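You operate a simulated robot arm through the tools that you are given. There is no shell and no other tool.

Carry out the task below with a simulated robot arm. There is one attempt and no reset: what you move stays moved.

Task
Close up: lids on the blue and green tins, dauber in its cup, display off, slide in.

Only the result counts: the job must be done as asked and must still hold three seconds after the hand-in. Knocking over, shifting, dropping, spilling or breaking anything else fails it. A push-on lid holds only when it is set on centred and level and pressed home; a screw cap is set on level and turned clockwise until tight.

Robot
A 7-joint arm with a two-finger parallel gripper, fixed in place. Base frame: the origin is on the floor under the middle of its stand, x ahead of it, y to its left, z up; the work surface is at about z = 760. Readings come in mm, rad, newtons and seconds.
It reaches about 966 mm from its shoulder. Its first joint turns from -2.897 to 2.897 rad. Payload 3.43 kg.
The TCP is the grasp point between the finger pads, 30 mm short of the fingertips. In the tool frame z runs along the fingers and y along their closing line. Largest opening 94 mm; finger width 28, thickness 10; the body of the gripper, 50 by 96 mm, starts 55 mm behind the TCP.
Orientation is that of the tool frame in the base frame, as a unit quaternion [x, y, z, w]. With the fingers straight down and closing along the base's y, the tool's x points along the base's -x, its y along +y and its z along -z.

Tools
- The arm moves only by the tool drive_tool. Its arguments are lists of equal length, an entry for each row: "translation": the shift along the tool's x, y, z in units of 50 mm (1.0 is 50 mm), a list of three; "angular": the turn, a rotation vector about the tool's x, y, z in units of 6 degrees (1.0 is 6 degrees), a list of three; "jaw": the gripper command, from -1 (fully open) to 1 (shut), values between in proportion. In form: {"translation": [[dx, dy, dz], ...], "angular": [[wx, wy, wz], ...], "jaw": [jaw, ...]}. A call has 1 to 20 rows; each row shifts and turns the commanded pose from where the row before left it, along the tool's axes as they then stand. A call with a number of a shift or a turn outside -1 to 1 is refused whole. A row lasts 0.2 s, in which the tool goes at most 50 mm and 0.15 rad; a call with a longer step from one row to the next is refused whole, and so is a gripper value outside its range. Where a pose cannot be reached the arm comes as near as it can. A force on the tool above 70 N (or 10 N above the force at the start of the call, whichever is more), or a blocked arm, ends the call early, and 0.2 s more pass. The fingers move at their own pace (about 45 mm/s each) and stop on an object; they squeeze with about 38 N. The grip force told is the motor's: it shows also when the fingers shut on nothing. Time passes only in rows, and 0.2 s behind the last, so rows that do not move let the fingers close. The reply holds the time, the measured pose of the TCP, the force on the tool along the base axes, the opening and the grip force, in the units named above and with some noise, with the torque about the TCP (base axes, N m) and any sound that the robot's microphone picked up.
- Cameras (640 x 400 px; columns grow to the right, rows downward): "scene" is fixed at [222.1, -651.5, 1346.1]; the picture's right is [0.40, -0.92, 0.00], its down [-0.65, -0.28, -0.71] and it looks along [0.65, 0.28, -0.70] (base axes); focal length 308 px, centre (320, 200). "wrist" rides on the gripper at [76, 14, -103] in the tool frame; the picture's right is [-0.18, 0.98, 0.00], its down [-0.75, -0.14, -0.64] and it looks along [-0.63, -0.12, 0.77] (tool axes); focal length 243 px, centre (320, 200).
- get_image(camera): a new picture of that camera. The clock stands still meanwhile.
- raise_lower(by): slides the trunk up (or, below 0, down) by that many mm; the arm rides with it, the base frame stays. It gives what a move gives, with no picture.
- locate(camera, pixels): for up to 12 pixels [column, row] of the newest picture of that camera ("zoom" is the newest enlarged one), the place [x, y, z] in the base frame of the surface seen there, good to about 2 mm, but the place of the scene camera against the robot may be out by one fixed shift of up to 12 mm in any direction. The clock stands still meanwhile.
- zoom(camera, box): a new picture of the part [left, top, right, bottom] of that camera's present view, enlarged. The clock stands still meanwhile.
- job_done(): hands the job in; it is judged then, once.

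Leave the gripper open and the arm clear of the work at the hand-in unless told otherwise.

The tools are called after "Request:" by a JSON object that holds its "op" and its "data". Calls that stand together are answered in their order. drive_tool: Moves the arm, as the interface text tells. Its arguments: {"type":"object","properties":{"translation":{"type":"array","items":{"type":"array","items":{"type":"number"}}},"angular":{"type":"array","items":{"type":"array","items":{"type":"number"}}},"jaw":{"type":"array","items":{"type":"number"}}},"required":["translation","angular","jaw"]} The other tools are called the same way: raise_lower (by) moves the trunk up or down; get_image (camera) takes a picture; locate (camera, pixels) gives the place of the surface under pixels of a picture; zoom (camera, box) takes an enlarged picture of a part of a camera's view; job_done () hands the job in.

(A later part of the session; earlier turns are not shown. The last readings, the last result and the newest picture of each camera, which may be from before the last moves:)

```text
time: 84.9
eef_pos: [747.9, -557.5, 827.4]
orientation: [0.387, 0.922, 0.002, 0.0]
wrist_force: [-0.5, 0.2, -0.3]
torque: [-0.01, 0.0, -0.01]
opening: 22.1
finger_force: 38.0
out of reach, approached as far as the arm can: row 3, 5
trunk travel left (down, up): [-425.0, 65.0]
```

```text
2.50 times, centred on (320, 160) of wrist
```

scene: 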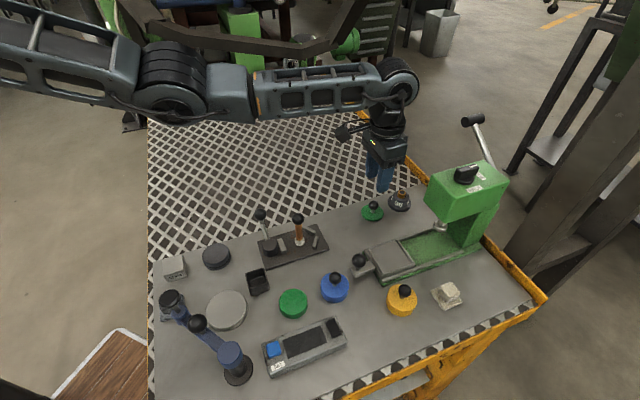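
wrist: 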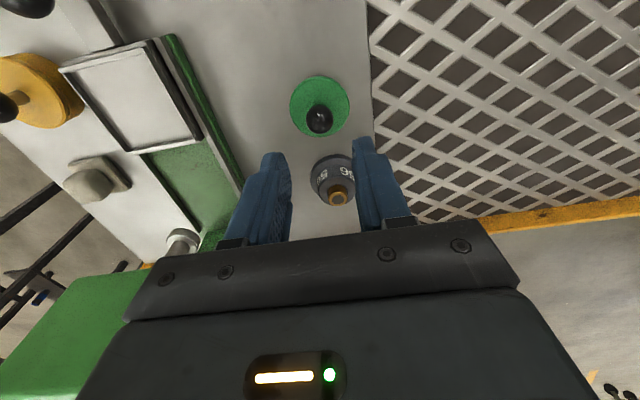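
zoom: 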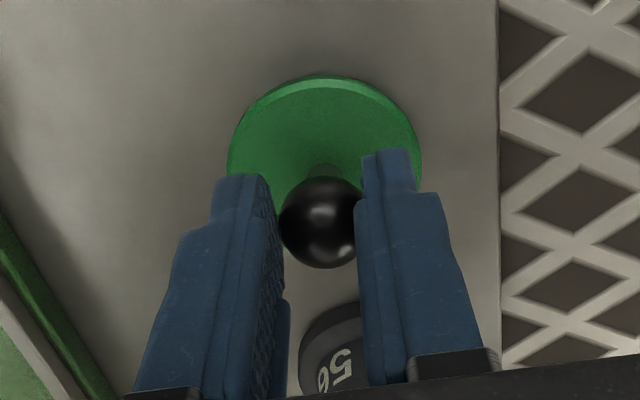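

Out of reach at this trunk height: the grip closed too high (tips at 797). I'll open, rise a little, and then lower the trunk by 100 mm for this far spot.

Request:
{"op": "drive_tool", "data": {"translation": [[0, 0, 0], [0, 0, 0], [0, 0, -0.4], [0, 0, -0.8], [0, 0, -0.8], [0, 0, -0.8], [0, 0, 0]], "angular": [[0, 0, 0], [0, 0, 0], [0, 0, 0], [0, 0, 0], [0, 0, 0], [0, 0, 0], [0, 0, 0]], "jaw": [0.4, 0.15, 0.15, 0.15, 0.15, 0.15, 0.15]}}

Request:
{"op": "get_image", "data": {"camera": "wrist"}}

```text
time: 86.5
eef_pos: [746.9, -556.7, 967.4]
orientation: [0.387, 0.922, 0.003, 0.0]
wrist_force: [0.7, -0.2, -1.4]
torque: [-0.01, 0.0, -0.02]
opening: 39.9
finger_force: 0.0
trunk travel left (down, up): [-425.0, 65.0]
```

```text
taken
```

wrist: 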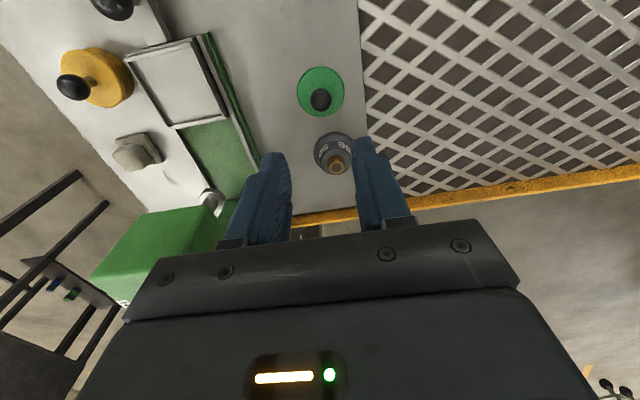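

Now lower the trunk 110 mm (tool comes down to about 857, still above the ball top at 811).

Request:
{"op": "raise_lower", "data": {"by": -110}}

Request:
{"op": "get_image", "data": {"camera": "scene"}}

Request:
{"op": "zoom", "data": {"camera": "wrist", "box": [260, 60, 380, 170]}}

```text
time: 87.9
eef_pos: [746.2, -556.0, 859.1]
orientation: [0.387, 0.922, 0.003, 0.0]
wrist_force: [-0.7, -0.1, 0.3]
torque: [0.0, -0.03, 0.04]
opening: 39.9
finger_force: 0.1
trunk travel left (down, up): [-315.0, 175.0]
```

```text
taken
```

scene: 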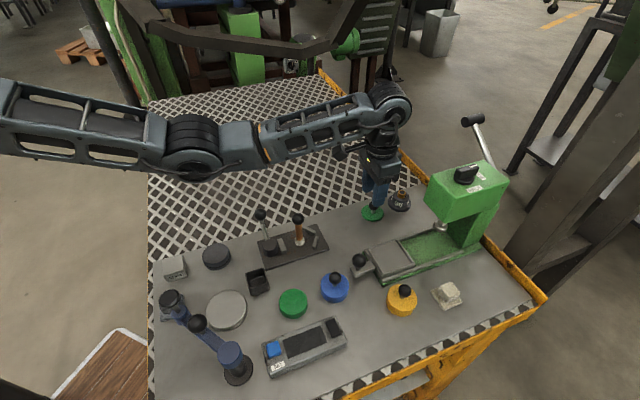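

```text
3.64 times, centred on (320, 115) of wrist
```

zoom: 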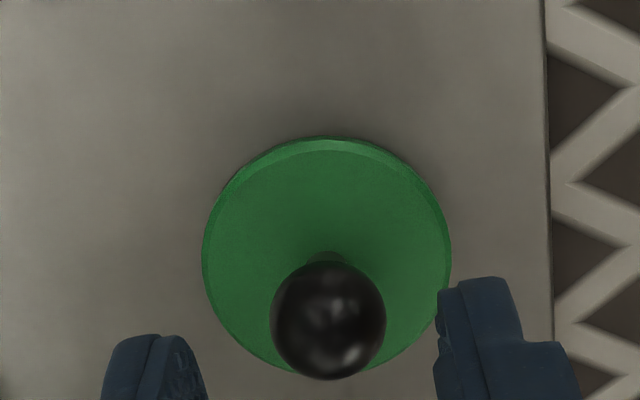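

The ball is 8.5 mm ahead (tool -x) of the axis. I'll shift, go down to 812 and close in steps.

Request:
{"op": "drive_tool", "data": {"translation": [[-0.17, 0, 0], [0, 0, 0.3], [0, 0, 0.4], [0, 0, 0.2], [0, 0, 0.04], [0, 0, 0]], "angular": [[0, 0, 0], [0, 0, 0], [0, 0, 0], [0, 0, 0], [0, 0, 0], [0, 0, 0]], "jaw": [0.15, 0.15, 0.15, 0.15, 0.15, 0.15]}}

Request:
{"op": "zoom", "data": {"camera": "wrist", "box": [240, 80, 400, 240]}}

```text
time: 89.3
eef_pos: [754.0, -562.4, 811.1]
orientation: [0.388, 0.922, 0.003, 0.0]
wrist_force: [-0.3, 0.2, 0.2]
torque: [-0.03, -0.01, 0.0]
opening: 39.7
finger_force: 0.0
trunk travel left (down, up): [-315.0, 175.0]
```

```text
2.50 times, centred on (320, 160) of wrist
```

zoom: 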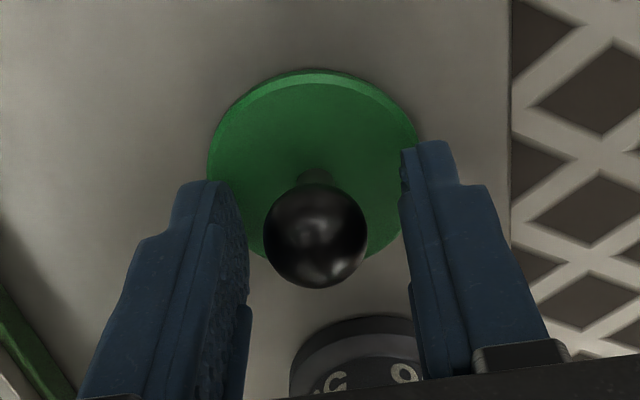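

Lined up. I'll close in steps and lift 4 mm slowly.

Request:
{"op": "drive_tool", "data": {"translation": [[0, 0, 0], [0, 0, 0], [0, 0, 0], [0, 0, 0], [0, 0, 0], [0, 0, 0], [0, 0, -0.02], [0, 0, -0.02], [0, 0, -0.04], [0, 0, 0]], "angular": [[0, 0, 0], [0, 0, 0], [0, 0, 0], [0, 0, 0], [0, 0, 0], [0, 0, 0], [0, 0, 0], [0, 0, 0], [0, 0, 0], [0, 0, 0]], "jaw": [0.4, 0.5, 1, 1, 1, 1, 1, 1, 1, 1]}}

Request:
{"op": "zoom", "data": {"camera": "scene", "box": [345, 170, 405, 230]}}

```text
time: 91.5
eef_pos: [752.8, -561.6, 814.7]
orientation: [0.388, 0.922, 0.003, -0.001]
wrist_force: [0.2, -0.4, -0.6]
torque: [0.0, 0.04, -0.02]
opening: 22.0
finger_force: 38.4
trunk travel left (down, up): [-315.0, 175.0]
```

```text
6.67 times, centred on (375, 200) of scene
```

zoom: 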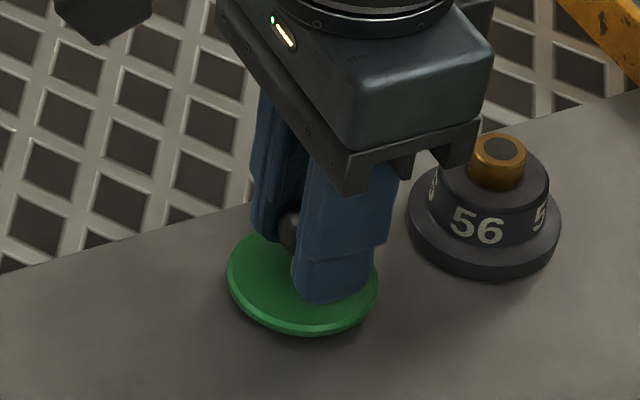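

Held and rising. I'll continue slowly up to about 900.

Request:
{"op": "drive_tool", "data": {"translation": [[0, 0, -0.04], [0, 0, -0.08], [0, 0, -0.14], [0, 0, -0.2], [0, 0, -0.2], [0, 0, -0.2], [0, 0, -0.2], [0, 0, -0.2], [0, 0, -0.2], [0, 0, -0.14], [0, 0, -0.08], [0, 0, -0.04], [0, 0, 0]], "angular": [[0, 0, 0], [0, 0, 0], [0, 0, 0], [0, 0, 0], [0, 0, 0], [0, 0, 0], [0, 0, 0], [0, 0, 0], [0, 0, 0], [0, 0, 0], [0, 0, 0], [0, 0, 0], [0, 0, 0]], "jaw": [1, 1, 1, 1, 1, 1, 1, 1, 1, 1, 1, 1, 1]}}

Request:
{"op": "zoom", "data": {"camera": "wrist", "box": [240, 80, 400, 240]}}

```text
time: 94.3
eef_pos: [751.7, -562.6, 901.8]
orientation: [0.388, 0.922, 0.003, 0.0]
wrist_force: [0.4, 1.2, -0.6]
torque: [0.01, -0.03, 0.0]
opening: 21.9
finger_force: 37.9
trunk travel left (down, up): [-315.0, 175.0]
```

```text
2.50 times, centred on (320, 160) of wrist
```

zoom: 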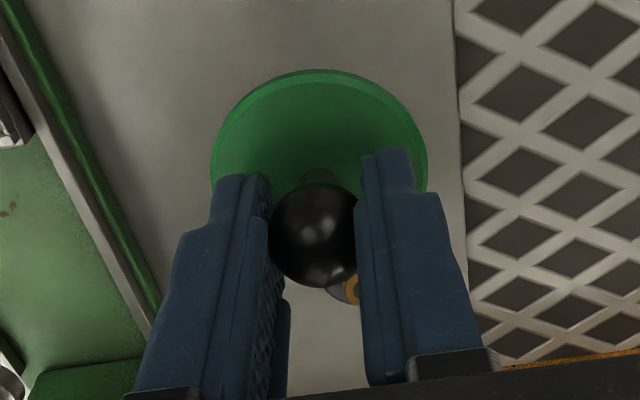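

Held well. I'll raise the trunk back by 110 mm so the forearm stays high on the way to the green tin.

Request:
{"op": "raise_lower", "data": {"by": 110}}

Request:
{"op": "get_image", "data": {"camera": "scene"}}

```text
time: 95.7
eef_pos: [752.0, -563.3, 1010.6]
orientation: [0.388, 0.922, 0.003, 0.0]
wrist_force: [0.2, -0.5, -0.5]
torque: [0.0, 0.0, 0.0]
opening: 22.2
finger_force: 37.9
trunk travel left (down, up): [-425.0, 65.0]
```

```text
taken
```

scene: 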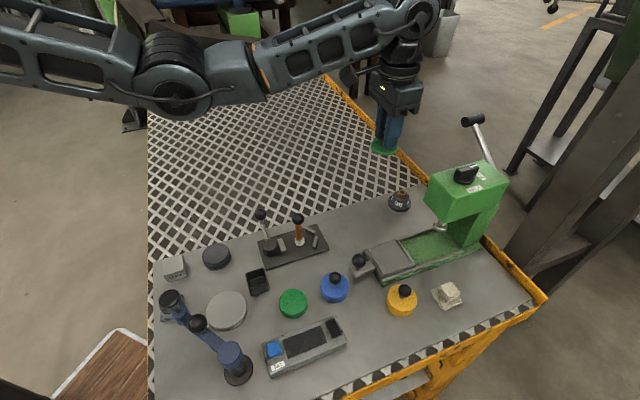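

All clear. I'll carry the lid smoothly to a viewing spot at (489, -527, 930) for the green tin.

Request:
{"op": "drive_tool", "data": {"translation": [[0.072, -0.055, 0.027], [0.143, -0.111, 0.055], [0.215, -0.166, 0.082], [0.2384, -0.1849, 0.0916], [0.2384, -0.1849, 0.0916], [0.2384, -0.1849, 0.0916], [0.2384, -0.1849, 0.0916], [0.2384, -0.1849, 0.0916], [0.2384, -0.1849, 0.0916], [0.2384, -0.1849, 0.0916], [0.2384, -0.1849, 0.0916], [0.2384, -0.1849, 0.0916], [0.2384, -0.1849, 0.0916], [0.2384, -0.1849, 0.0916], [0.2384, -0.1849, 0.0916], [0.2384, -0.1849, 0.0916], [0.2384, -0.1849, 0.0916], [0.215, -0.166, 0.082], [0.143, -0.111, 0.055], [0.072, -0.055, 0.027]], "angular": [[0, 0, 0], [0, 0, 0], [0, 0, 0], [0, 0, 0], [0, 0, 0], [0, 0, 0], [0, 0, 0], [0, 0, 0], [0, 0, 0], [0, 0, 0], [0, 0, 0], [0, 0, 0], [0, 0, 0], [0, 0, 0], [0, 0, 0], [0, 0, 0], [0, 0, 0], [0, 0, 0], [0, 0, 0], [0, 0, 0]], "jaw": [1, 1, 1, 1, 1, 1, 1, 1, 1, 1, 1, 1, 1, 1, 1, 1, 1, 1, 1, 1]}}

Request:
{"op": "get_image", "data": {"camera": "wrist"}}

Request:
{"op": "get_image", "data": {"camera": "scene"}}

```text
time: 99.9
eef_pos: [489.5, -526.8, 929.9]
orientation: [0.387, 0.922, 0.004, -0.001]
wrist_force: [0.3, 0.5, 0.0]
torque: [-0.03, 0.0, -0.01]
opening: 22.0
finger_force: 38.3
trunk travel left (down, up): [-425.0, 65.0]
```

```text
taken
```

wrist: 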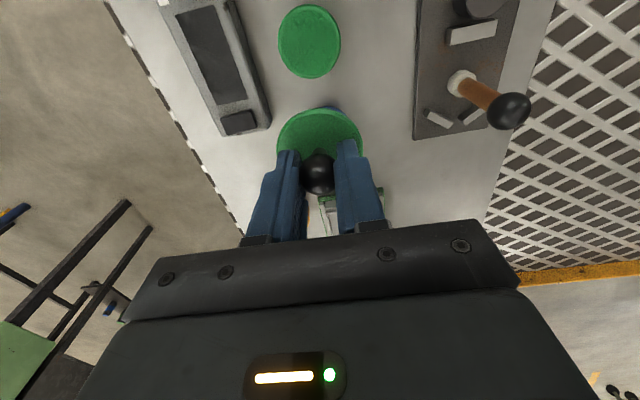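

```text
taken
```

scene: 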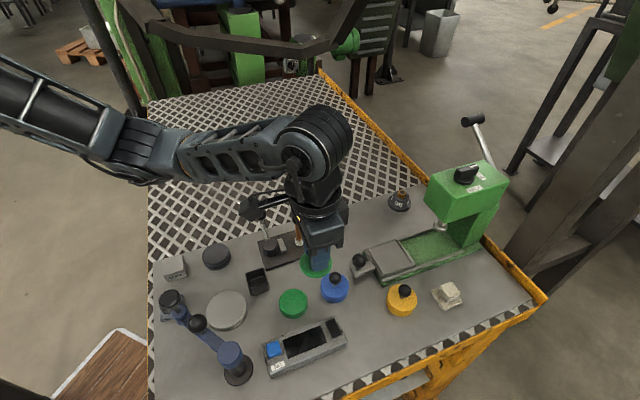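

The green tin is at (309,41). I'll measure its rim and the lid in hand.

Request:
{"op": "zoom", "data": {"camera": "wrist", "box": [240, 0, 400, 110]}}

Request:
{"op": "locate", "data": {"camera": "wrist", "pixels": [[280, 137], [300, 114], [310, 112], [320, 111], [330, 112], [340, 114], [350, 121], [358, 131], [319, 155], [319, 170], [319, 185], [285, 125]]}}

```text
3.64 times, centred on (320, 55) of wrist
```

zoom: 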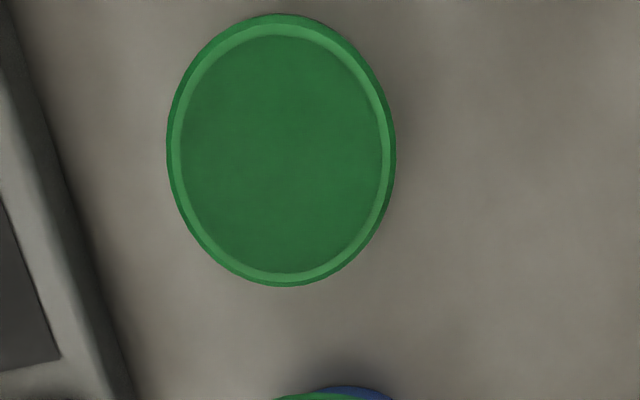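

```text
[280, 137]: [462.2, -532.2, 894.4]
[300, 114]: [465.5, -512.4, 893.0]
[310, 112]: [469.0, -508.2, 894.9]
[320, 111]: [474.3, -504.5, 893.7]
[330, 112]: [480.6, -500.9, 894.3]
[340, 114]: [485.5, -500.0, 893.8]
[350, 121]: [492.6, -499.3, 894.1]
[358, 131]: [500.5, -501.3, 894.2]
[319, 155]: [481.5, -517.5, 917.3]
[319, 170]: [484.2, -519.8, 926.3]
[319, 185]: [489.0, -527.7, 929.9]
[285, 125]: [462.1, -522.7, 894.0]
```

Lid in hand: disc top 36 mm below the TCP, level, centre ≈(488.2, -525.7). Now the tin's rim points.

Request:
{"op": "locate", "data": {"camera": "zoom", "pixels": [[175, 150], [388, 150], [282, 29], [282, 278], [205, 70], [360, 230], [360, 70], [205, 230], [235, 40], [330, 262], [332, 42], [230, 258]]}}

```text
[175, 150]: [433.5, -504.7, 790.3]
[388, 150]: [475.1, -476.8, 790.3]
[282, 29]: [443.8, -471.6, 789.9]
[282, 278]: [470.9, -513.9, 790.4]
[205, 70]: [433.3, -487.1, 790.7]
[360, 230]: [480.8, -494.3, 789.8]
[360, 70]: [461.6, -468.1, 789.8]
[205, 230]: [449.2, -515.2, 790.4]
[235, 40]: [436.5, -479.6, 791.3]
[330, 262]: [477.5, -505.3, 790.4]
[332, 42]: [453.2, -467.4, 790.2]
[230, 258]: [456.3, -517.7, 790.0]
```

Green tin centre ≈(456.0, -491.8), rim z≈790.3. I'll move 46.7 mm along tool x (+0.7 mm in y) and go down to about 846.

Request:
{"op": "drive_tool", "data": {"translation": [[0.08, 0.002, 0], [0.15, 0.002, 0], [0.2, 0.002, 0], [0.2, 0.002, 0], [0.16, 0.002, 0], [0.1, 0.002, 0], [0.044, 0.002, 0], [0, 0, 0.1], [0, 0, 0.2], [0, 0, 0.24], [0, 0, 0.24], [0, 0, 0.24], [0, 0, 0.24], [0, 0, 0.2], [0, 0, 0.14], [0, 0, 0.06], [0, 0, 0]], "angular": [[0, 0, 0], [0, 0, 0], [0, 0, 0], [0, 0, 0], [0, 0, 0], [0, 0, 0], [0, 0, 0], [0, 0, 0], [0, 0, 0], [0, 0, 0], [0, 0, 0], [0, 0, 0], [0, 0, 0], [0, 0, 0], [0, 0, 0], [0, 0, 0], [0, 0, 0]], "jaw": [1, 1, 1, 1, 1, 1, 1, 1, 1, 1, 1, 1, 1, 1, 1, 1, 1]}}

Request:
{"op": "get_image", "data": {"camera": "scene"}}

Request:
{"op": "zoom", "data": {"camera": "wrist", "box": [270, 80, 370, 170]}}

Request:
{"op": "zoom", "data": {"camera": "scene", "box": [270, 280, 315, 325]}}

```text
time: 103.5
eef_pos: [458.5, -492.9, 846.5]
orientation: [0.388, 0.922, 0.003, 0.0]
wrist_force: [0.2, -0.3, -0.9]
torque: [0.03, 0.02, 0.0]
opening: 22.0
finger_force: 37.8
trunk travel left (down, up): [-425.0, 65.0]
```

```text
taken
```

scene: 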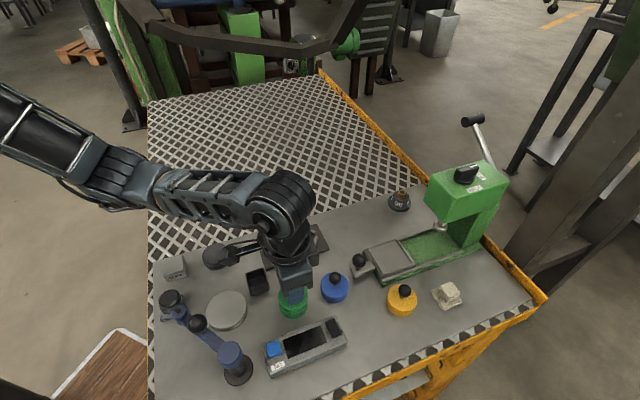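

```text
4.44 times, centred on (320, 125) of wrist
```

zoom: 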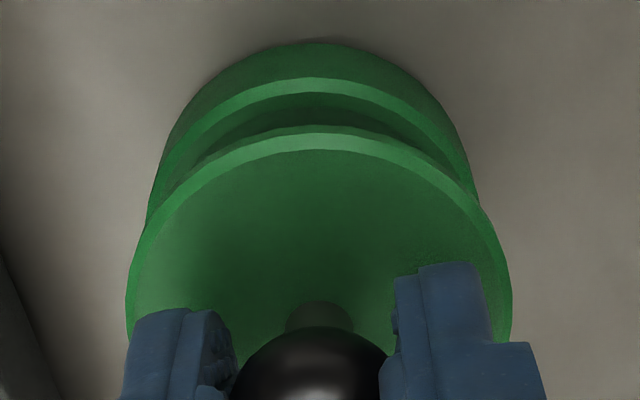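

```text
8.89 times, centred on (292, 302) of scene
```

zoom: 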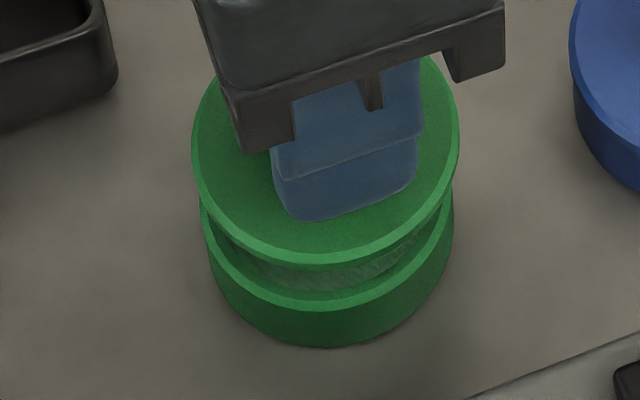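

The lid is about 15 mm above the tin, left-right aligned; fore-aft it may be 0.5–2 mm too far forward. I'll lower to about 836 and compare again.

Request:
{"op": "drive_tool", "data": {"translation": [[0.015, 0, 0], [0, 0, 0.06], [0, 0, 0.08], [0, 0, 0.06], [0, 0, 0]], "angular": [[0, 0, 0], [0, 0, 0], [0, 0, 0], [0, 0, 0], [0, 0, 0]], "jaw": [1, 1, 1, 1, 1]}}

Request:
{"op": "zoom", "data": {"camera": "wrist", "box": [270, 80, 370, 170]}}

Request:
{"op": "zoom", "data": {"camera": "scene", "box": [270, 280, 315, 325]}}

```text
time: 104.7
eef_pos: [458.7, -491.2, 836.2]
orientation: [0.388, 0.922, 0.003, 0.0]
wrist_force: [0.1, -0.2, -0.7]
torque: [-0.02, -0.01, -0.01]
opening: 22.2
finger_force: 38.0
trunk travel left (down, up): [-425.0, 65.0]
```

```text
4.44 times, centred on (320, 125) of wrist
```

zoom: 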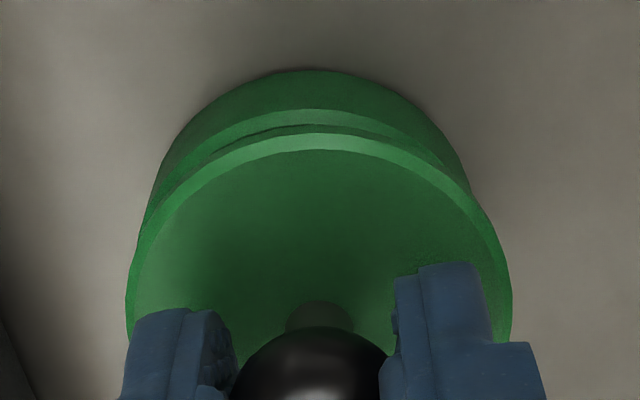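

```text
8.89 times, centred on (292, 302) of scene
```

zoom: 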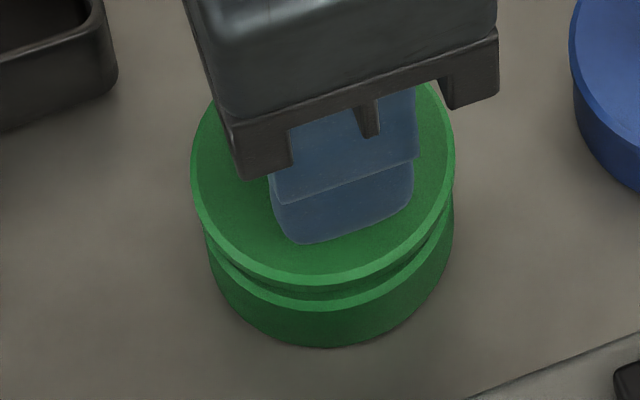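

The lid is now about 1 mm toward tool +y. I'll shift (-1.0 mm y, +0.4 mm x), lower to first contact, and check.

Request:
{"op": "drive_tool", "data": {"translation": [[0.008, -0.02, 0], [0, 0, 0.04], [0, 0, 0.03], [0, 0, 0.02], [0, 0, 0.02], [0, 0, 0]], "angular": [[0, 0, 0], [0, 0, 0], [0, 0, 0], [0, 0, 0], [0, 0, 0], [0, 0, 0]], "jaw": [1, 1, 1, 1, 1, 1]}}

Request:
{"op": "zoom", "data": {"camera": "wrist", "box": [290, 85, 350, 125]}}

Request:
{"op": "zoom", "data": {"camera": "scene", "box": [275, 288, 311, 322]}}

```text
time: 106.1
eef_pos: [456.8, -491.9, 830.9]
orientation: [0.387, 0.922, 0.002, 0.0]
wrist_force: [-0.3, 0.7, 9.3]
torque: [0.11, 0.06, 0.04]
opening: 22.1
finger_force: 38.3
trunk travel left (down, up): [-425.0, 65.0]
heard: snap
```

```text
10.00 times, centred on (320, 105) of wrist
```

zoom: 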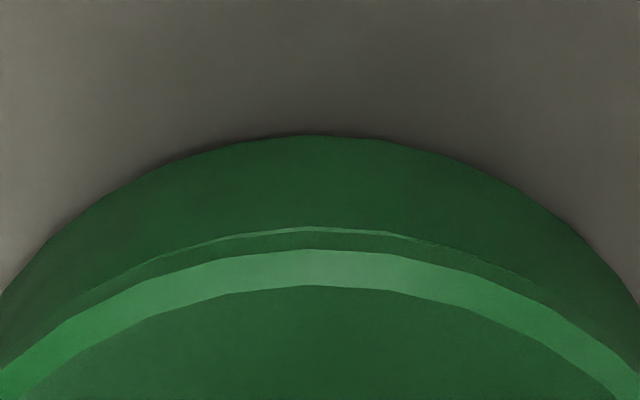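

```text
11.76 times, centred on (293, 305) of scene
```

zoom: 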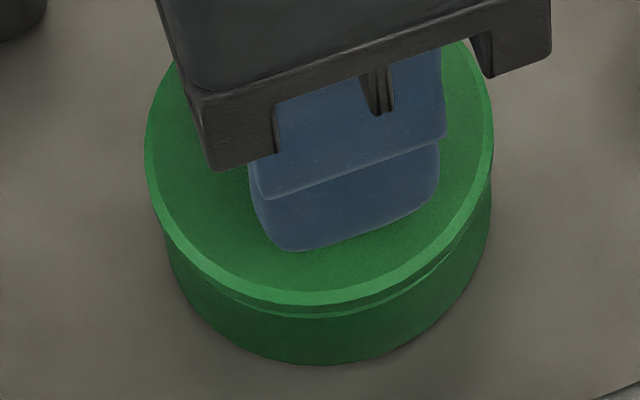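

Heard a snap: the green lid is on. I'll ease the force, open in steps, rise, then press once on the ball top.

Request:
{"op": "drive_tool", "data": {"translation": [[0, 0, -0.012], [0, 0, 0], [0, 0, 0], [0, 0, 0], [0, 0, 0], [0, 0, 0], [0, 0, 0], [0, 0, -0.1], [0, 0, -0.4], [0, 0, -0.8], [0, 0, 0]], "angular": [[0, 0, 0], [0, 0, 0], [0, 0, 0], [0, 0, 0], [0, 0, 0], [0, 0, 0], [0, 0, 0], [0, 0, 0], [0, 0, 0], [0, 0, 0], [0, 0, 0]], "jaw": [1, 0.52, 0.5, 0.46, 0.4, 0.3, 0.15, 0.15, 0.15, 0.15, 0.15]}}

Request:
{"op": "zoom", "data": {"camera": "wrist", "box": [260, 50, 380, 150]}}

Request:
{"op": "zoom", "data": {"camera": "scene", "box": [270, 280, 315, 325]}}

```text
time: 108.5
eef_pos: [455.6, -491.4, 894.9]
orientation: [0.387, 0.922, 0.002, 0.001]
wrist_force: [0.3, 1.3, 0.2]
torque: [0.01, -0.03, -0.03]
opening: 40.2
finger_force: 0.1
trunk travel left (down, up): [-425.0, 65.0]
```

```text
4.00 times, centred on (320, 100) of wrist
```

zoom: 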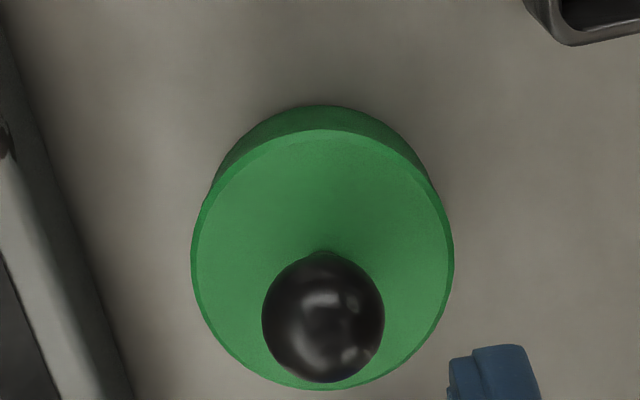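

```text
8.89 times, centred on (292, 302) of scene
```

zoom: 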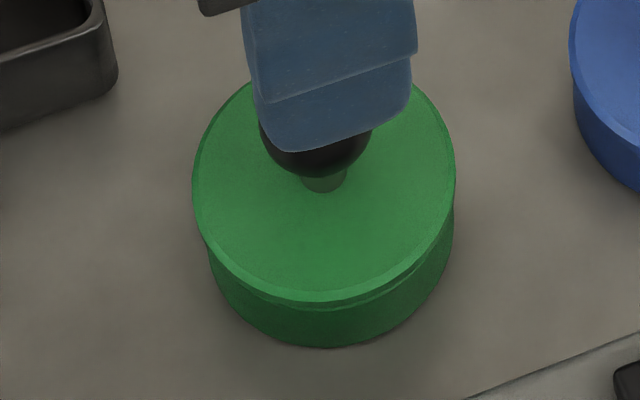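

The lid looks centred. I'll close the jaws and press on the ball top to about 25 N as with the blue one.

Request:
{"op": "drive_tool", "data": {"translation": [[-0.024, 0.008, 0], [0, 0, 0], [0, 0, 0], [0, 0, 0.3], [0, 0, 0.25], [0, 0, 0.06], [0, 0, 0.02], [0, 0, 0.02], [0, 0, 0.02], [0, 0, 0]], "angular": [[0, 0, 0], [0, 0, 0], [0, 0, 0], [0, 0, 0], [0, 0, 0], [0, 0, 0], [0, 0, 0], [0, 0, 0], [0, 0, 0], [0, 0, 0]], "jaw": [1, 1, 1, 1, 1, 1, 1, 1, 1, 1]}}

```text
time: 110.7
eef_pos: [456.8, -493.6, 863.2]
orientation: [0.388, 0.922, 0.003, 0.001]
wrist_force: [0.3, -0.2, 0.2]
torque: [0.04, -0.02, 0.0]
opening: 0.0
finger_force: 33.1
trunk travel left (down, up): [-425.0, 65.0]
```

Request:
{"op": "drive_tool", "data": {"translation": [[0, 0, 0.03], [0, 0, 0.02], [0, 0, 0.02], [0, 0, 0.02], [0, 0, 0]], "angular": [[0, 0, 0], [0, 0, 0], [0, 0, 0], [0, 0, 0], [0, 0, 0]], "jaw": [1, 1, 1, 1, 1]}}

```text
time: 111.9
eef_pos: [457.1, -491.1, 860.5]
orientation: [0.388, 0.921, 0.001, 0.002]
wrist_force: [-5.3, 2.6, 35.2]
torque: [0.11, 0.19, -0.06]
opening: 0.2
finger_force: 33.0
trunk travel left (down, up): [-425.0, 65.0]
```

35 N without further give. I'll lift off and move to look at the dauber and the square cup.

Request:
{"op": "drive_tool", "data": {"translation": [[0, 0, -0.1], [0, 0, -0.5], [0, 0, -0.9], [0, 0, -0.9], [0, 0, -0.4], [0, 0, 0]], "angular": [[0, 0, 0], [0, 0, 0], [0, 0, 0], [0, 0, 0], [0, 0, 0], [0, 0, 0]], "jaw": [1, 1, 1, 0.15, 0.15, 0.15]}}

Request:
{"op": "get_image", "data": {"camera": "wrist"}}

Request:
{"op": "get_image", "data": {"camera": "scene"}}

```text
time: 113.3
eef_pos: [457.2, -493.5, 996.9]
orientation: [0.388, 0.922, 0.003, 0.0]
wrist_force: [-0.3, -0.4, -0.1]
torque: [0.0, 0.01, -0.02]
opening: 40.2
finger_force: 0.0
trunk travel left (down, up): [-425.0, 65.0]
```

```text
taken
```

wrist: 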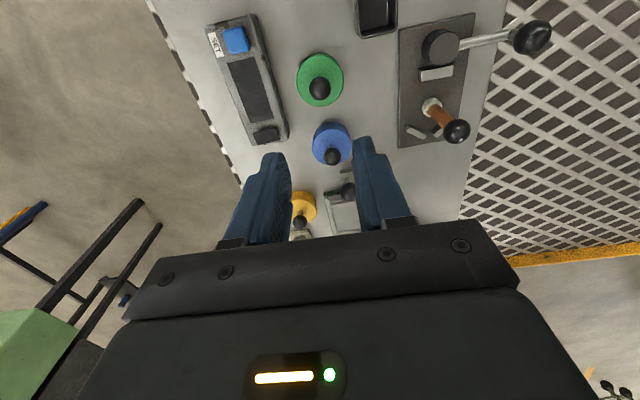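

```text
taken
```

scene: 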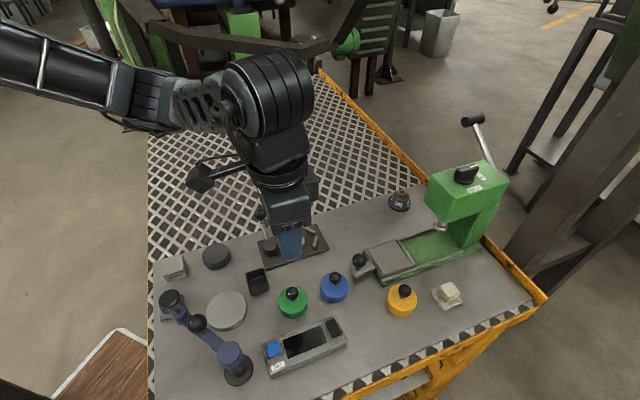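

Both lids look good. I'll move 96 mm to the left (tool +y) so that dauber and cup come into the middle of the wrist view.

Request:
{"op": "drive_tool", "data": {"translation": [[0.05, 0.64, 0], [0.05, 0.64, 0], [0.05, 0.64, 0], [0, 0, 0]], "angular": [[0, 0, 0], [0, 0, 0], [0, 0, 0], [0, 0, 0]], "jaw": [0.15, 0.15, 0.15, 0.15]}}

Request:
{"op": "get_image", "data": {"camera": "wrist"}}

Request:
{"op": "zoom", "data": {"camera": "wrist", "box": [240, 0, 400, 150]}}

```text
time: 114.3
eef_pos: [519.7, -421.6, 999.1]
orientation: [0.388, 0.922, 0.002, 0.0]
wrist_force: [-0.2, 0.6, -0.2]
torque: [-0.03, 0.01, 0.0]
opening: 40.0
finger_force: 0.2
trunk travel left (down, up): [-425.0, 65.0]
```

```text
taken
```

wrist: 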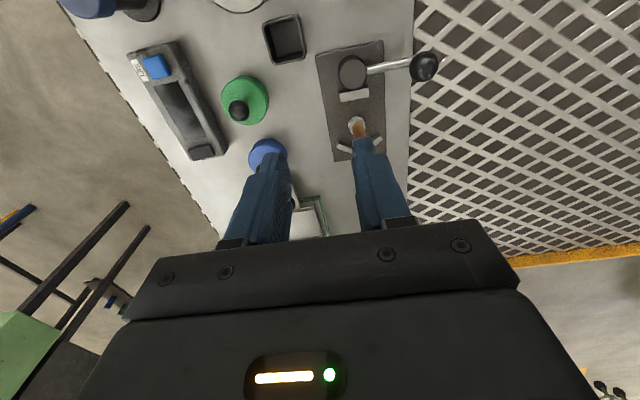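

```text
2.67 times, centred on (320, 75) of wrist
```

zoom: 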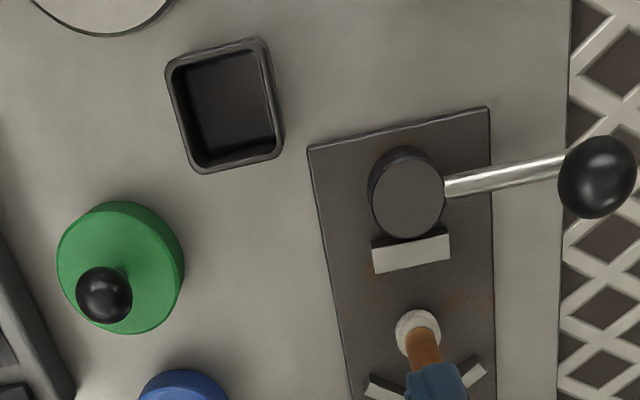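

The cup (around (284,38)) is an open square box. The dauber is hidden by a finger; I'll move over it at about (583, -441, 980).

Request:
{"op": "drive_tool", "data": {"translation": [[-0.58, 0.317, 0.2], [-0.58, 0.317, 0.2], [0, 0, 0]], "angular": [[0, 0, 0], [0, 0, 0], [0, 0, 0]], "jaw": [0.15, 0.15, 0.15]}}

Request:
{"op": "get_image", "data": {"camera": "wrist"}}

Request:
{"op": "zoom", "data": {"camera": "wrist", "box": [250, 40, 390, 160]}}

Request:
{"op": "zoom", "data": {"camera": "scene", "box": [240, 200, 340, 300]}}

```text
time: 115.1
eef_pos: [584.5, -440.1, 979.9]
orientation: [0.387, 0.922, 0.003, 0.0]
wrist_force: [-0.1, -0.9, 0.5]
torque: [-0.04, 0.0, -0.04]
opening: 40.1
finger_force: 0.0
trunk travel left (down, up): [-425.0, 65.0]
```

```text
taken
```

wrist: 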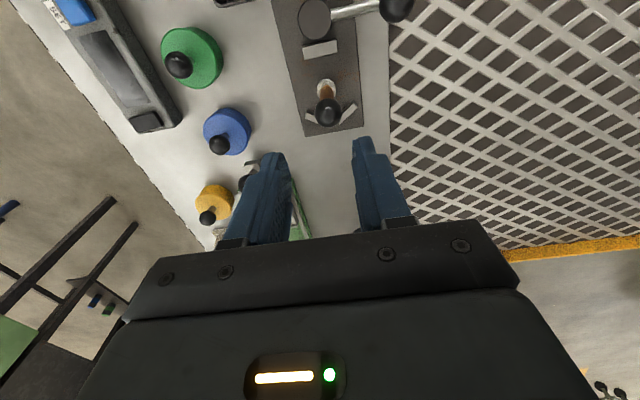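

```text
3.33 times, centred on (320, 100) of wrist
```

zoom: 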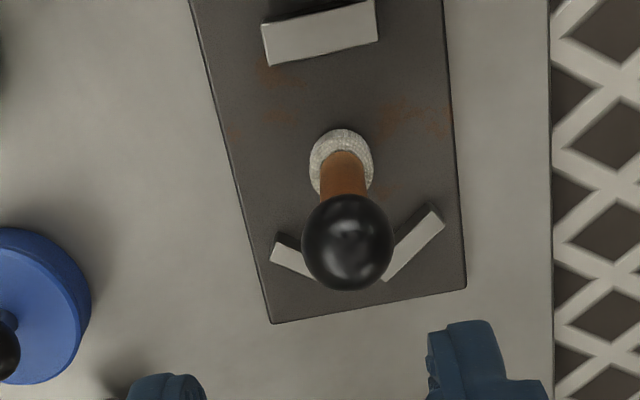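

```text
4.00 times, centred on (290, 250) of scene
```

zoom: 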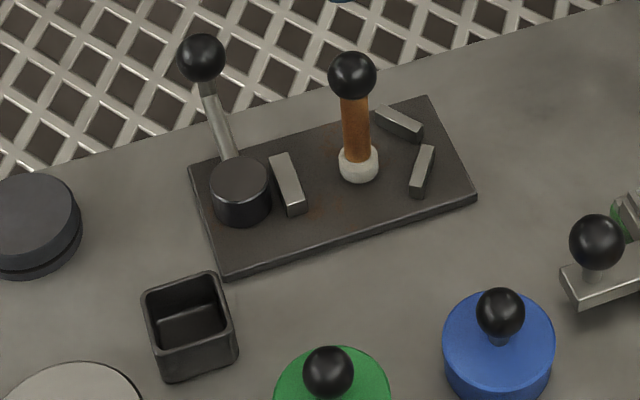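

The dauber stands upright between three blocks on a plate: white pad below, wooden handle, black ball on top. I'll measure the ball, handle, pad, and the cup.

Request:
{"op": "zoom", "data": {"camera": "wrist", "box": [250, 40, 390, 160]}}

Request:
{"op": "locate", "data": {"camera": "zoom", "pixels": [[348, 205], [348, 225], [348, 245], [348, 275], [310, 242], [386, 242], [344, 160], [344, 180], [342, 135], [315, 165], [370, 165], [280, 150]]}}

Request:
{"op": "locate", "data": {"camera": "wrist", "pixels": [[320, 48], [312, 118], [346, 112], [327, 112], [313, 20], [232, 0], [320, 75], [353, 122], [300, 60], [355, 60]]}}

```text
3.33 times, centred on (320, 100) of wrist
```

zoom: 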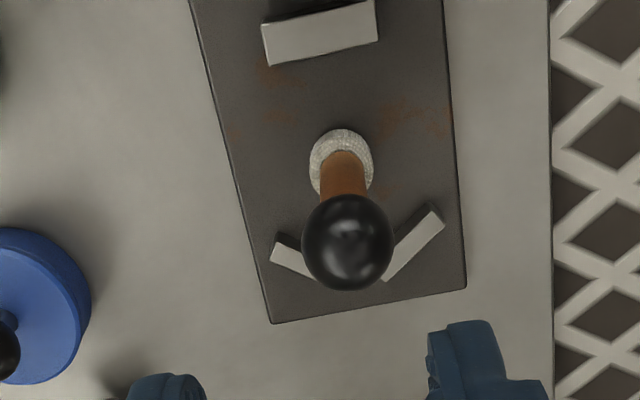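

```text
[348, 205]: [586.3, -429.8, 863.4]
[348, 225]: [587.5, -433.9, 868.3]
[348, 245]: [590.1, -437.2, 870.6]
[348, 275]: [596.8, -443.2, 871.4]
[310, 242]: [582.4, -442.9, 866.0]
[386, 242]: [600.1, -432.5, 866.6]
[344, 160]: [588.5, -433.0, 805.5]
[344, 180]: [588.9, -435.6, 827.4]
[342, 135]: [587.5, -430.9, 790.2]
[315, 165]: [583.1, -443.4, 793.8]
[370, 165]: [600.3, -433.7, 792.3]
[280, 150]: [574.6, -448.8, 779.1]
```

```text
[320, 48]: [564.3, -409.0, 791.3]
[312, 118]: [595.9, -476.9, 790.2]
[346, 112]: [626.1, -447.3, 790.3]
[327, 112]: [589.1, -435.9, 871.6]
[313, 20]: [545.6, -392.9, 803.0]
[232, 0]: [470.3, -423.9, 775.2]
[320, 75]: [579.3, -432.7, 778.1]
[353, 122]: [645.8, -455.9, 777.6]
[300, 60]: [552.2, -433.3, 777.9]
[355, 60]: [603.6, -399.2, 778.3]
```

The dauber's ball centre is ≈(592.6, -439.3, 859), radius ≈12.7, and it stands upright. I'll grip it by the ball: shift (-4.8, +6.8) mm, go down to 860 with jaws at 44 mm, then check before closing.

Request:
{"op": "drive_tool", "data": {"translation": [[-0.096, 0.136, 0.3], [0, 0, 0.7], [0, 0, 0.7], [0, 0, 0.5], [0, 0, 0.2], [0, 0, 0]], "angular": [[0, 0, 0], [0, 0, 0], [0, 0, 0], [0, 0, 0], [0, 0, 0], [0, 0, 0]], "jaw": [0.06, 0.06, 0.06, 0.06, 0.06, 0.06]}}

Request:
{"op": "get_image", "data": {"camera": "wrist"}}

Request:
{"op": "zoom", "data": {"camera": "scene", "box": [260, 190, 340, 270]}}

```text
time: 116.5
eef_pos: [591.8, -437.3, 859.4]
orientation: [0.387, 0.922, 0.003, 0.0]
wrist_force: [0.3, -0.4, 1.2]
torque: [-0.01, -0.02, -0.02]
opening: 44.3
finger_force: 0.1
trunk travel left (down, up): [-425.0, 65.0]
```

```text
taken
```

wrist: 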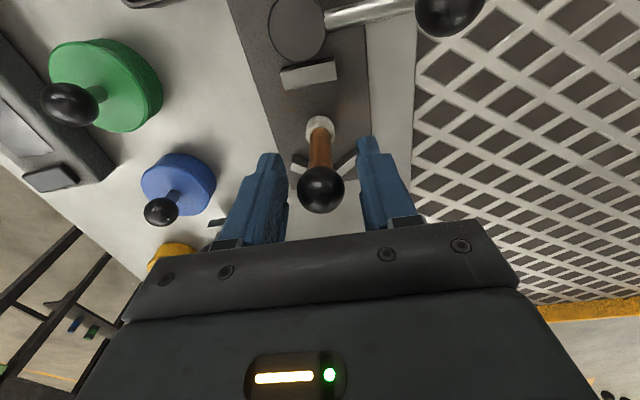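

```text
5.00 times, centred on (300, 230) of scene
```

zoom: 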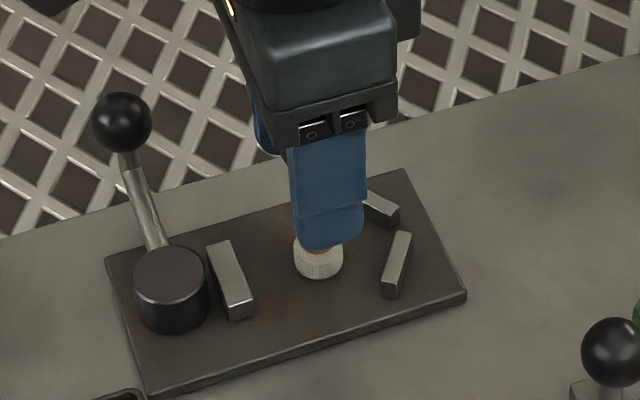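

The ball sits between the pads at (321,189), right on the grasp point. I'll close in steps and lift slowly 5 mm.

Request:
{"op": "drive_tool", "data": {"translation": [[0, 0, 0], [0, 0, 0], [0, 0, 0], [0, 0, 0], [0, 0, 0], [0, 0, -0.02], [0, 0, -0.03], [0, 0, -0.05], [0, 0, 0]], "angular": [[0, 0, 0], [0, 0, 0], [0, 0, 0], [0, 0, 0], [0, 0, 0], [0, 0, 0], [0, 0, 0], [0, 0, 0], [0, 0, 0]], "jaw": [0.3, 0.42, 1, 1, 1, 1, 1, 1, 1]}}

Request:
{"op": "zoom", "data": {"camera": "scene", "box": [260, 190, 340, 270]}}

Request:
{"op": "get_image", "data": {"camera": "wrist"}}

```text
time: 118.5
eef_pos: [593.2, -437.6, 863.5]
orientation: [0.388, 0.922, 0.003, 0.001]
wrist_force: [0.3, 0.5, 0.0]
torque: [-0.05, 0.0, 0.03]
opening: 24.0
finger_force: 38.2
trunk travel left (down, up): [-425.0, 65.0]
```

```text
5.00 times, centred on (300, 230) of scene
```

zoom: 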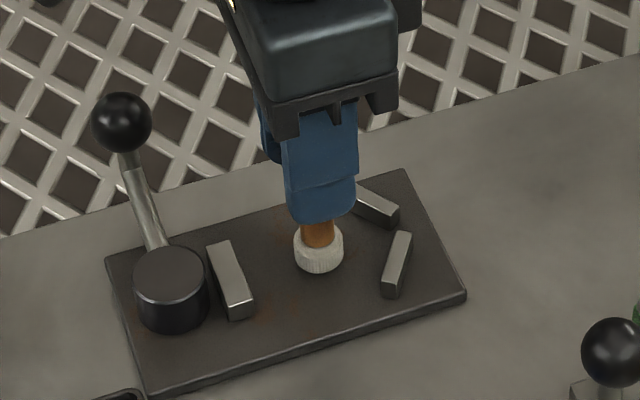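

```text
taken
```

wrist: 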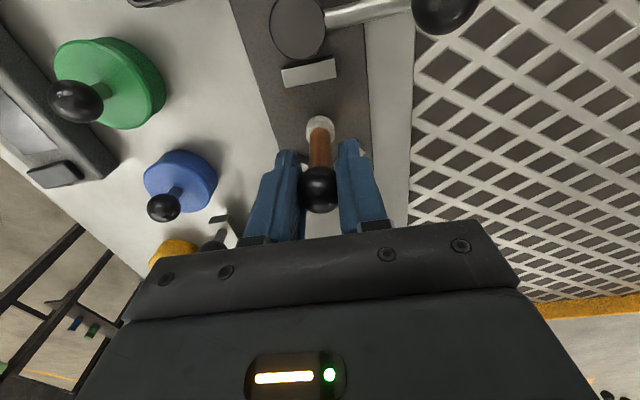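

Dauber held (24 mm). I'll lift it slowly to about 955.

Request:
{"op": "drive_tool", "data": {"translation": [[0, 0, -0.04], [0, 0, -0.08], [0, 0, -0.14], [0, 0, -0.2], [0, 0, -0.2], [0, 0, -0.2], [0, 0, -0.2], [0, 0, -0.2], [0, 0, -0.2], [0, 0, -0.16], [0, 0, -0.12], [0, 0, -0.08], [0, 0, 0]], "angular": [[0, 0, 0], [0, 0, 0], [0, 0, 0], [0, 0, 0], [0, 0, 0], [0, 0, 0], [0, 0, 0], [0, 0, 0], [0, 0, 0], [0, 0, 0], [0, 0, 0], [0, 0, 0], [0, 0, 0]], "jaw": [1, 1, 1, 1, 1, 1, 1, 1, 1, 1, 1, 1, 1]}}

Request:
{"op": "get_image", "data": {"camera": "wrist"}}

Request:
{"op": "get_image", "data": {"camera": "scene"}}

```text
time: 121.3
eef_pos: [592.1, -439.0, 956.9]
orientation: [0.387, 0.922, 0.002, -0.001]
wrist_force: [0.3, 0.0, -0.8]
torque: [0.01, 0.0, 0.02]
opening: 23.8
finger_force: 38.3
trunk travel left (down, up): [-425.0, 65.0]
```

```text
taken
```

wrist: 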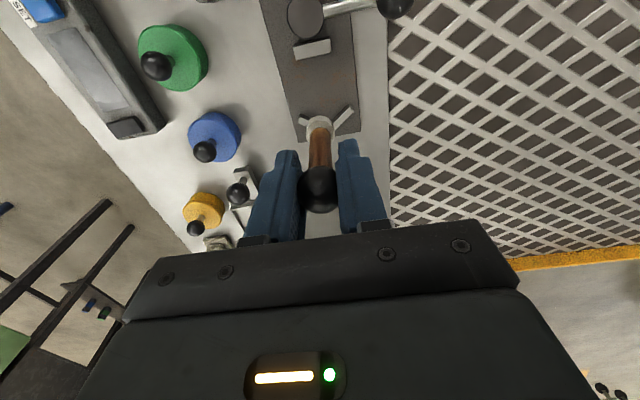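

```text
taken
```

scene: 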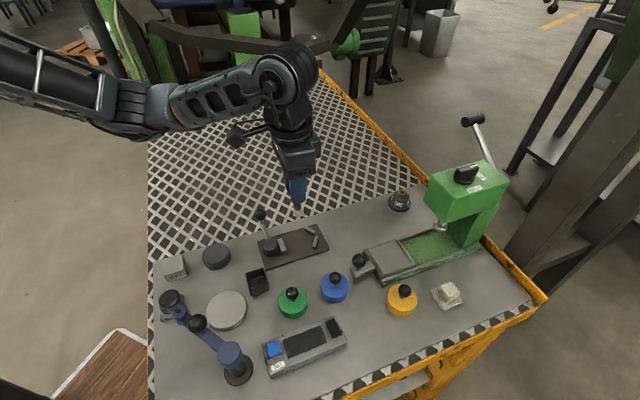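

Next, carry it to a viewing spot near the cup at (512, -449), same height.

Request:
{"op": "drive_tool", "data": {"translation": [[0.048, -0.063, 0], [0.083, -0.11, 0], [0.119, -0.1566, 0], [0.119, -0.1566, 0], [0.119, -0.1566, 0], [0.119, -0.1566, 0], [0.119, -0.1566, 0], [0.119, -0.1566, 0], [0.083, -0.11, 0], [0.048, -0.063, 0], [0, 0, 0]], "angular": [[0, 0, 0], [0, 0, 0], [0, 0, 0], [0, 0, 0], [0, 0, 0], [0, 0, 0], [0, 0, 0], [0, 0, 0], [0, 0, 0], [0, 0, 0], [0, 0, 0]], "jaw": [1, 1, 1, 1, 1, 1, 1, 1, 1, 1, 1]}}

Request:
{"op": "get_image", "data": {"camera": "wrist"}}

Request:
{"op": "zoom", "data": {"camera": "wrist", "box": [240, 0, 400, 120]}}

```text
time: 123.7
eef_pos: [511.7, -448.6, 955.1]
orientation: [0.388, 0.922, 0.003, 0.0]
wrist_force: [-0.1, 0.8, -0.1]
torque: [-0.02, 0.02, -0.03]
opening: 23.9
finger_force: 37.7
trunk travel left (down, up): [-425.0, 65.0]
```

```text
taken
```

wrist: 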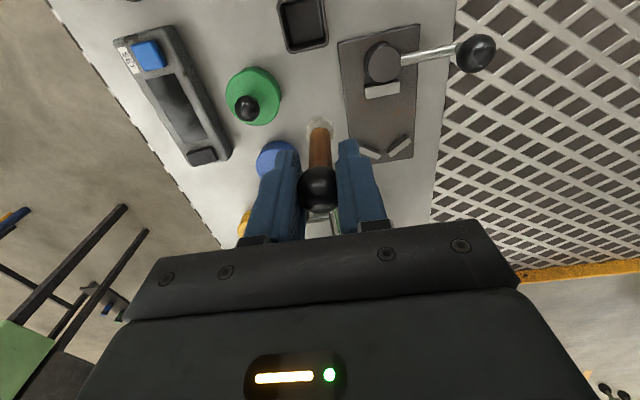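

```text
3.33 times, centred on (320, 60) of wrist
```

zoom: 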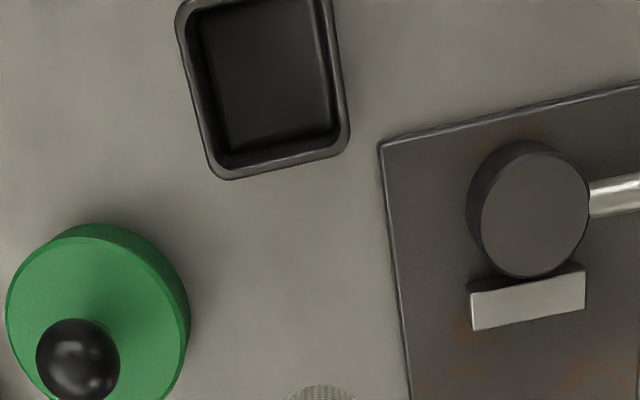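

The cup is partly cut off at the top. I'll move 20 mm back (tool +x) and look again.

Request:
{"op": "drive_tool", "data": {"translation": [[0.08, -0.04, 0], [0.16, -0.08, 0], [0.12, -0.06, 0], [0.04, -0.02, 0], [0, 0, 0]], "angular": [[0, 0, 0], [0, 0, 0], [0, 0, 0], [0, 0, 0], [0, 0, 0]], "jaw": [1, 1, 1, 1, 1]}}

Request:
{"op": "zoom", "data": {"camera": "wrist", "box": [240, 0, 400, 120]}}

Request:
{"op": "locate", "data": {"camera": "zoom", "pixels": [[200, 40], [350, 30], [240, 215], [385, 185], [220, 130], [370, 110], [300, 205], [300, 120], [270, 60], [320, 60], [280, 170], [340, 160]]}}

```text
time: 124.9
eef_pos: [491.4, -442.0, 954.3]
orientation: [0.388, 0.922, 0.003, 0.0]
wrist_force: [0.1, -0.4, -0.5]
torque: [-0.01, 0.01, -0.03]
opening: 24.0
finger_force: 38.2
trunk travel left (down, up): [-425.0, 65.0]
```

```text
3.33 times, centred on (320, 60) of wrist
```

zoom: 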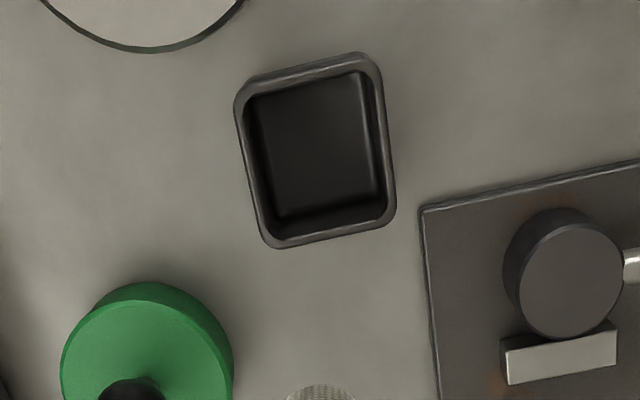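

```text
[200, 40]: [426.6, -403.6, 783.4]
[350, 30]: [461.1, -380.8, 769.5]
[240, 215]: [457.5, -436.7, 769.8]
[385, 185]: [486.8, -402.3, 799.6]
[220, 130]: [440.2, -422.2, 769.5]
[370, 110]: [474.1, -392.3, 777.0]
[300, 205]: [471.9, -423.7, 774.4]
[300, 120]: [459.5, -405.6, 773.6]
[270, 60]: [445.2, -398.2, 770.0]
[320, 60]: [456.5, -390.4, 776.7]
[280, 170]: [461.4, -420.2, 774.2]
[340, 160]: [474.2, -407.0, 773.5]
```

Now the whole cup is visible. I'll locate its rim corners and floor.

Request:
{"op": "locate", "data": {"camera": "zoom", "pixels": [[243, 100], [310, 70], [373, 65], [380, 130], [391, 210], [330, 233], [275, 240], [255, 170], [265, 105], [355, 78], [378, 195], [280, 215]]}}

Request:
{"op": "locate", "data": {"camera": "zoom", "pixels": [[300, 110], [340, 100], [350, 150], [310, 150], [290, 190], [350, 185], [320, 140], [330, 120], [320, 392], [320, 385], [290, 130], [365, 180]]}}

```text
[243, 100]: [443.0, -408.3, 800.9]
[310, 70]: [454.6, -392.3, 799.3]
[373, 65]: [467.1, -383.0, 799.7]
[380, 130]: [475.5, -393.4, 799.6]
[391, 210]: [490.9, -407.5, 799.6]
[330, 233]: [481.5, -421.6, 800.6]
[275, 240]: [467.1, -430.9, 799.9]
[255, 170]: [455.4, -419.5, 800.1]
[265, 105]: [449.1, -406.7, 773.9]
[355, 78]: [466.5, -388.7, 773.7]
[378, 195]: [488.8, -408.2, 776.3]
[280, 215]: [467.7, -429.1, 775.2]
```

```text
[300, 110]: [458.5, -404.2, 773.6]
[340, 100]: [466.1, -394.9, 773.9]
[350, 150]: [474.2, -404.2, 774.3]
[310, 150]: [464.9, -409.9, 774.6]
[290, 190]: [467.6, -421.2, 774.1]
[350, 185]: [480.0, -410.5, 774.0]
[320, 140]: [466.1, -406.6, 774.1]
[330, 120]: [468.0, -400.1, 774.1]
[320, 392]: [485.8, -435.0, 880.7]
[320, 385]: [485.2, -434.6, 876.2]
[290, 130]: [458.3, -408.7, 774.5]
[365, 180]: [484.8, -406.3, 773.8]
```

Cup: rim z≈800, floor 774, inner side ≈28 mm, centre ≈(467.4, -407.8). I'll look closely at the dauber in hand to see where its pad hangs.

Request:
{"op": "zoom", "data": {"camera": "wrist", "box": [280, 100, 360, 220]}}

Request:
{"op": "locate", "data": {"camera": "zoom", "pixels": [[317, 60], [317, 75], [285, 75], [350, 75], [317, 90], [317, 110], [317, 140], [300, 140], [335, 140], [317, 180], [300, 70], [335, 70]]}}

Request:
{"op": "zoom", "data": {"camera": "scene", "box": [220, 190, 310, 290]}}

```text
3.33 times, centred on (320, 160) of wrist
```

zoom: 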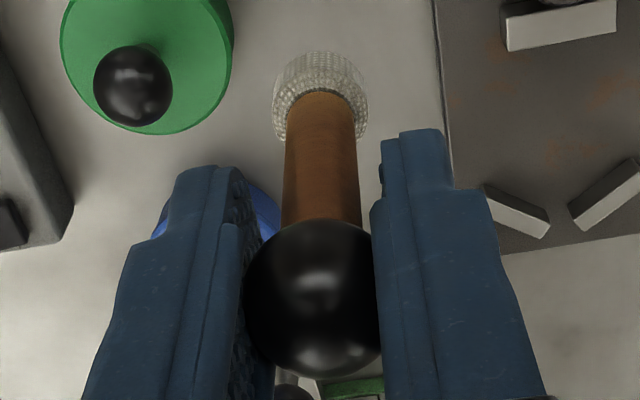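

```text
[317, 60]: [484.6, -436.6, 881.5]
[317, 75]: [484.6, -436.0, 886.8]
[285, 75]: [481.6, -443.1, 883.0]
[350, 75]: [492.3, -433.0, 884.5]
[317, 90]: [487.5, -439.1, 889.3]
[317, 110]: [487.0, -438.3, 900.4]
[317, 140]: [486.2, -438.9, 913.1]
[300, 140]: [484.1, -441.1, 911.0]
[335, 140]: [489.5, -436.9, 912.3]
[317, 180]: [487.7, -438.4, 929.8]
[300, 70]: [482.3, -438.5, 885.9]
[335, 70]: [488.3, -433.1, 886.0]
```

```text
4.00 times, centred on (265, 240) of scene
```

zoom: 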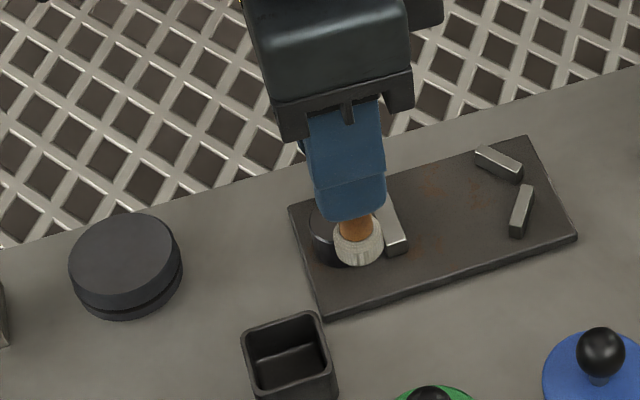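

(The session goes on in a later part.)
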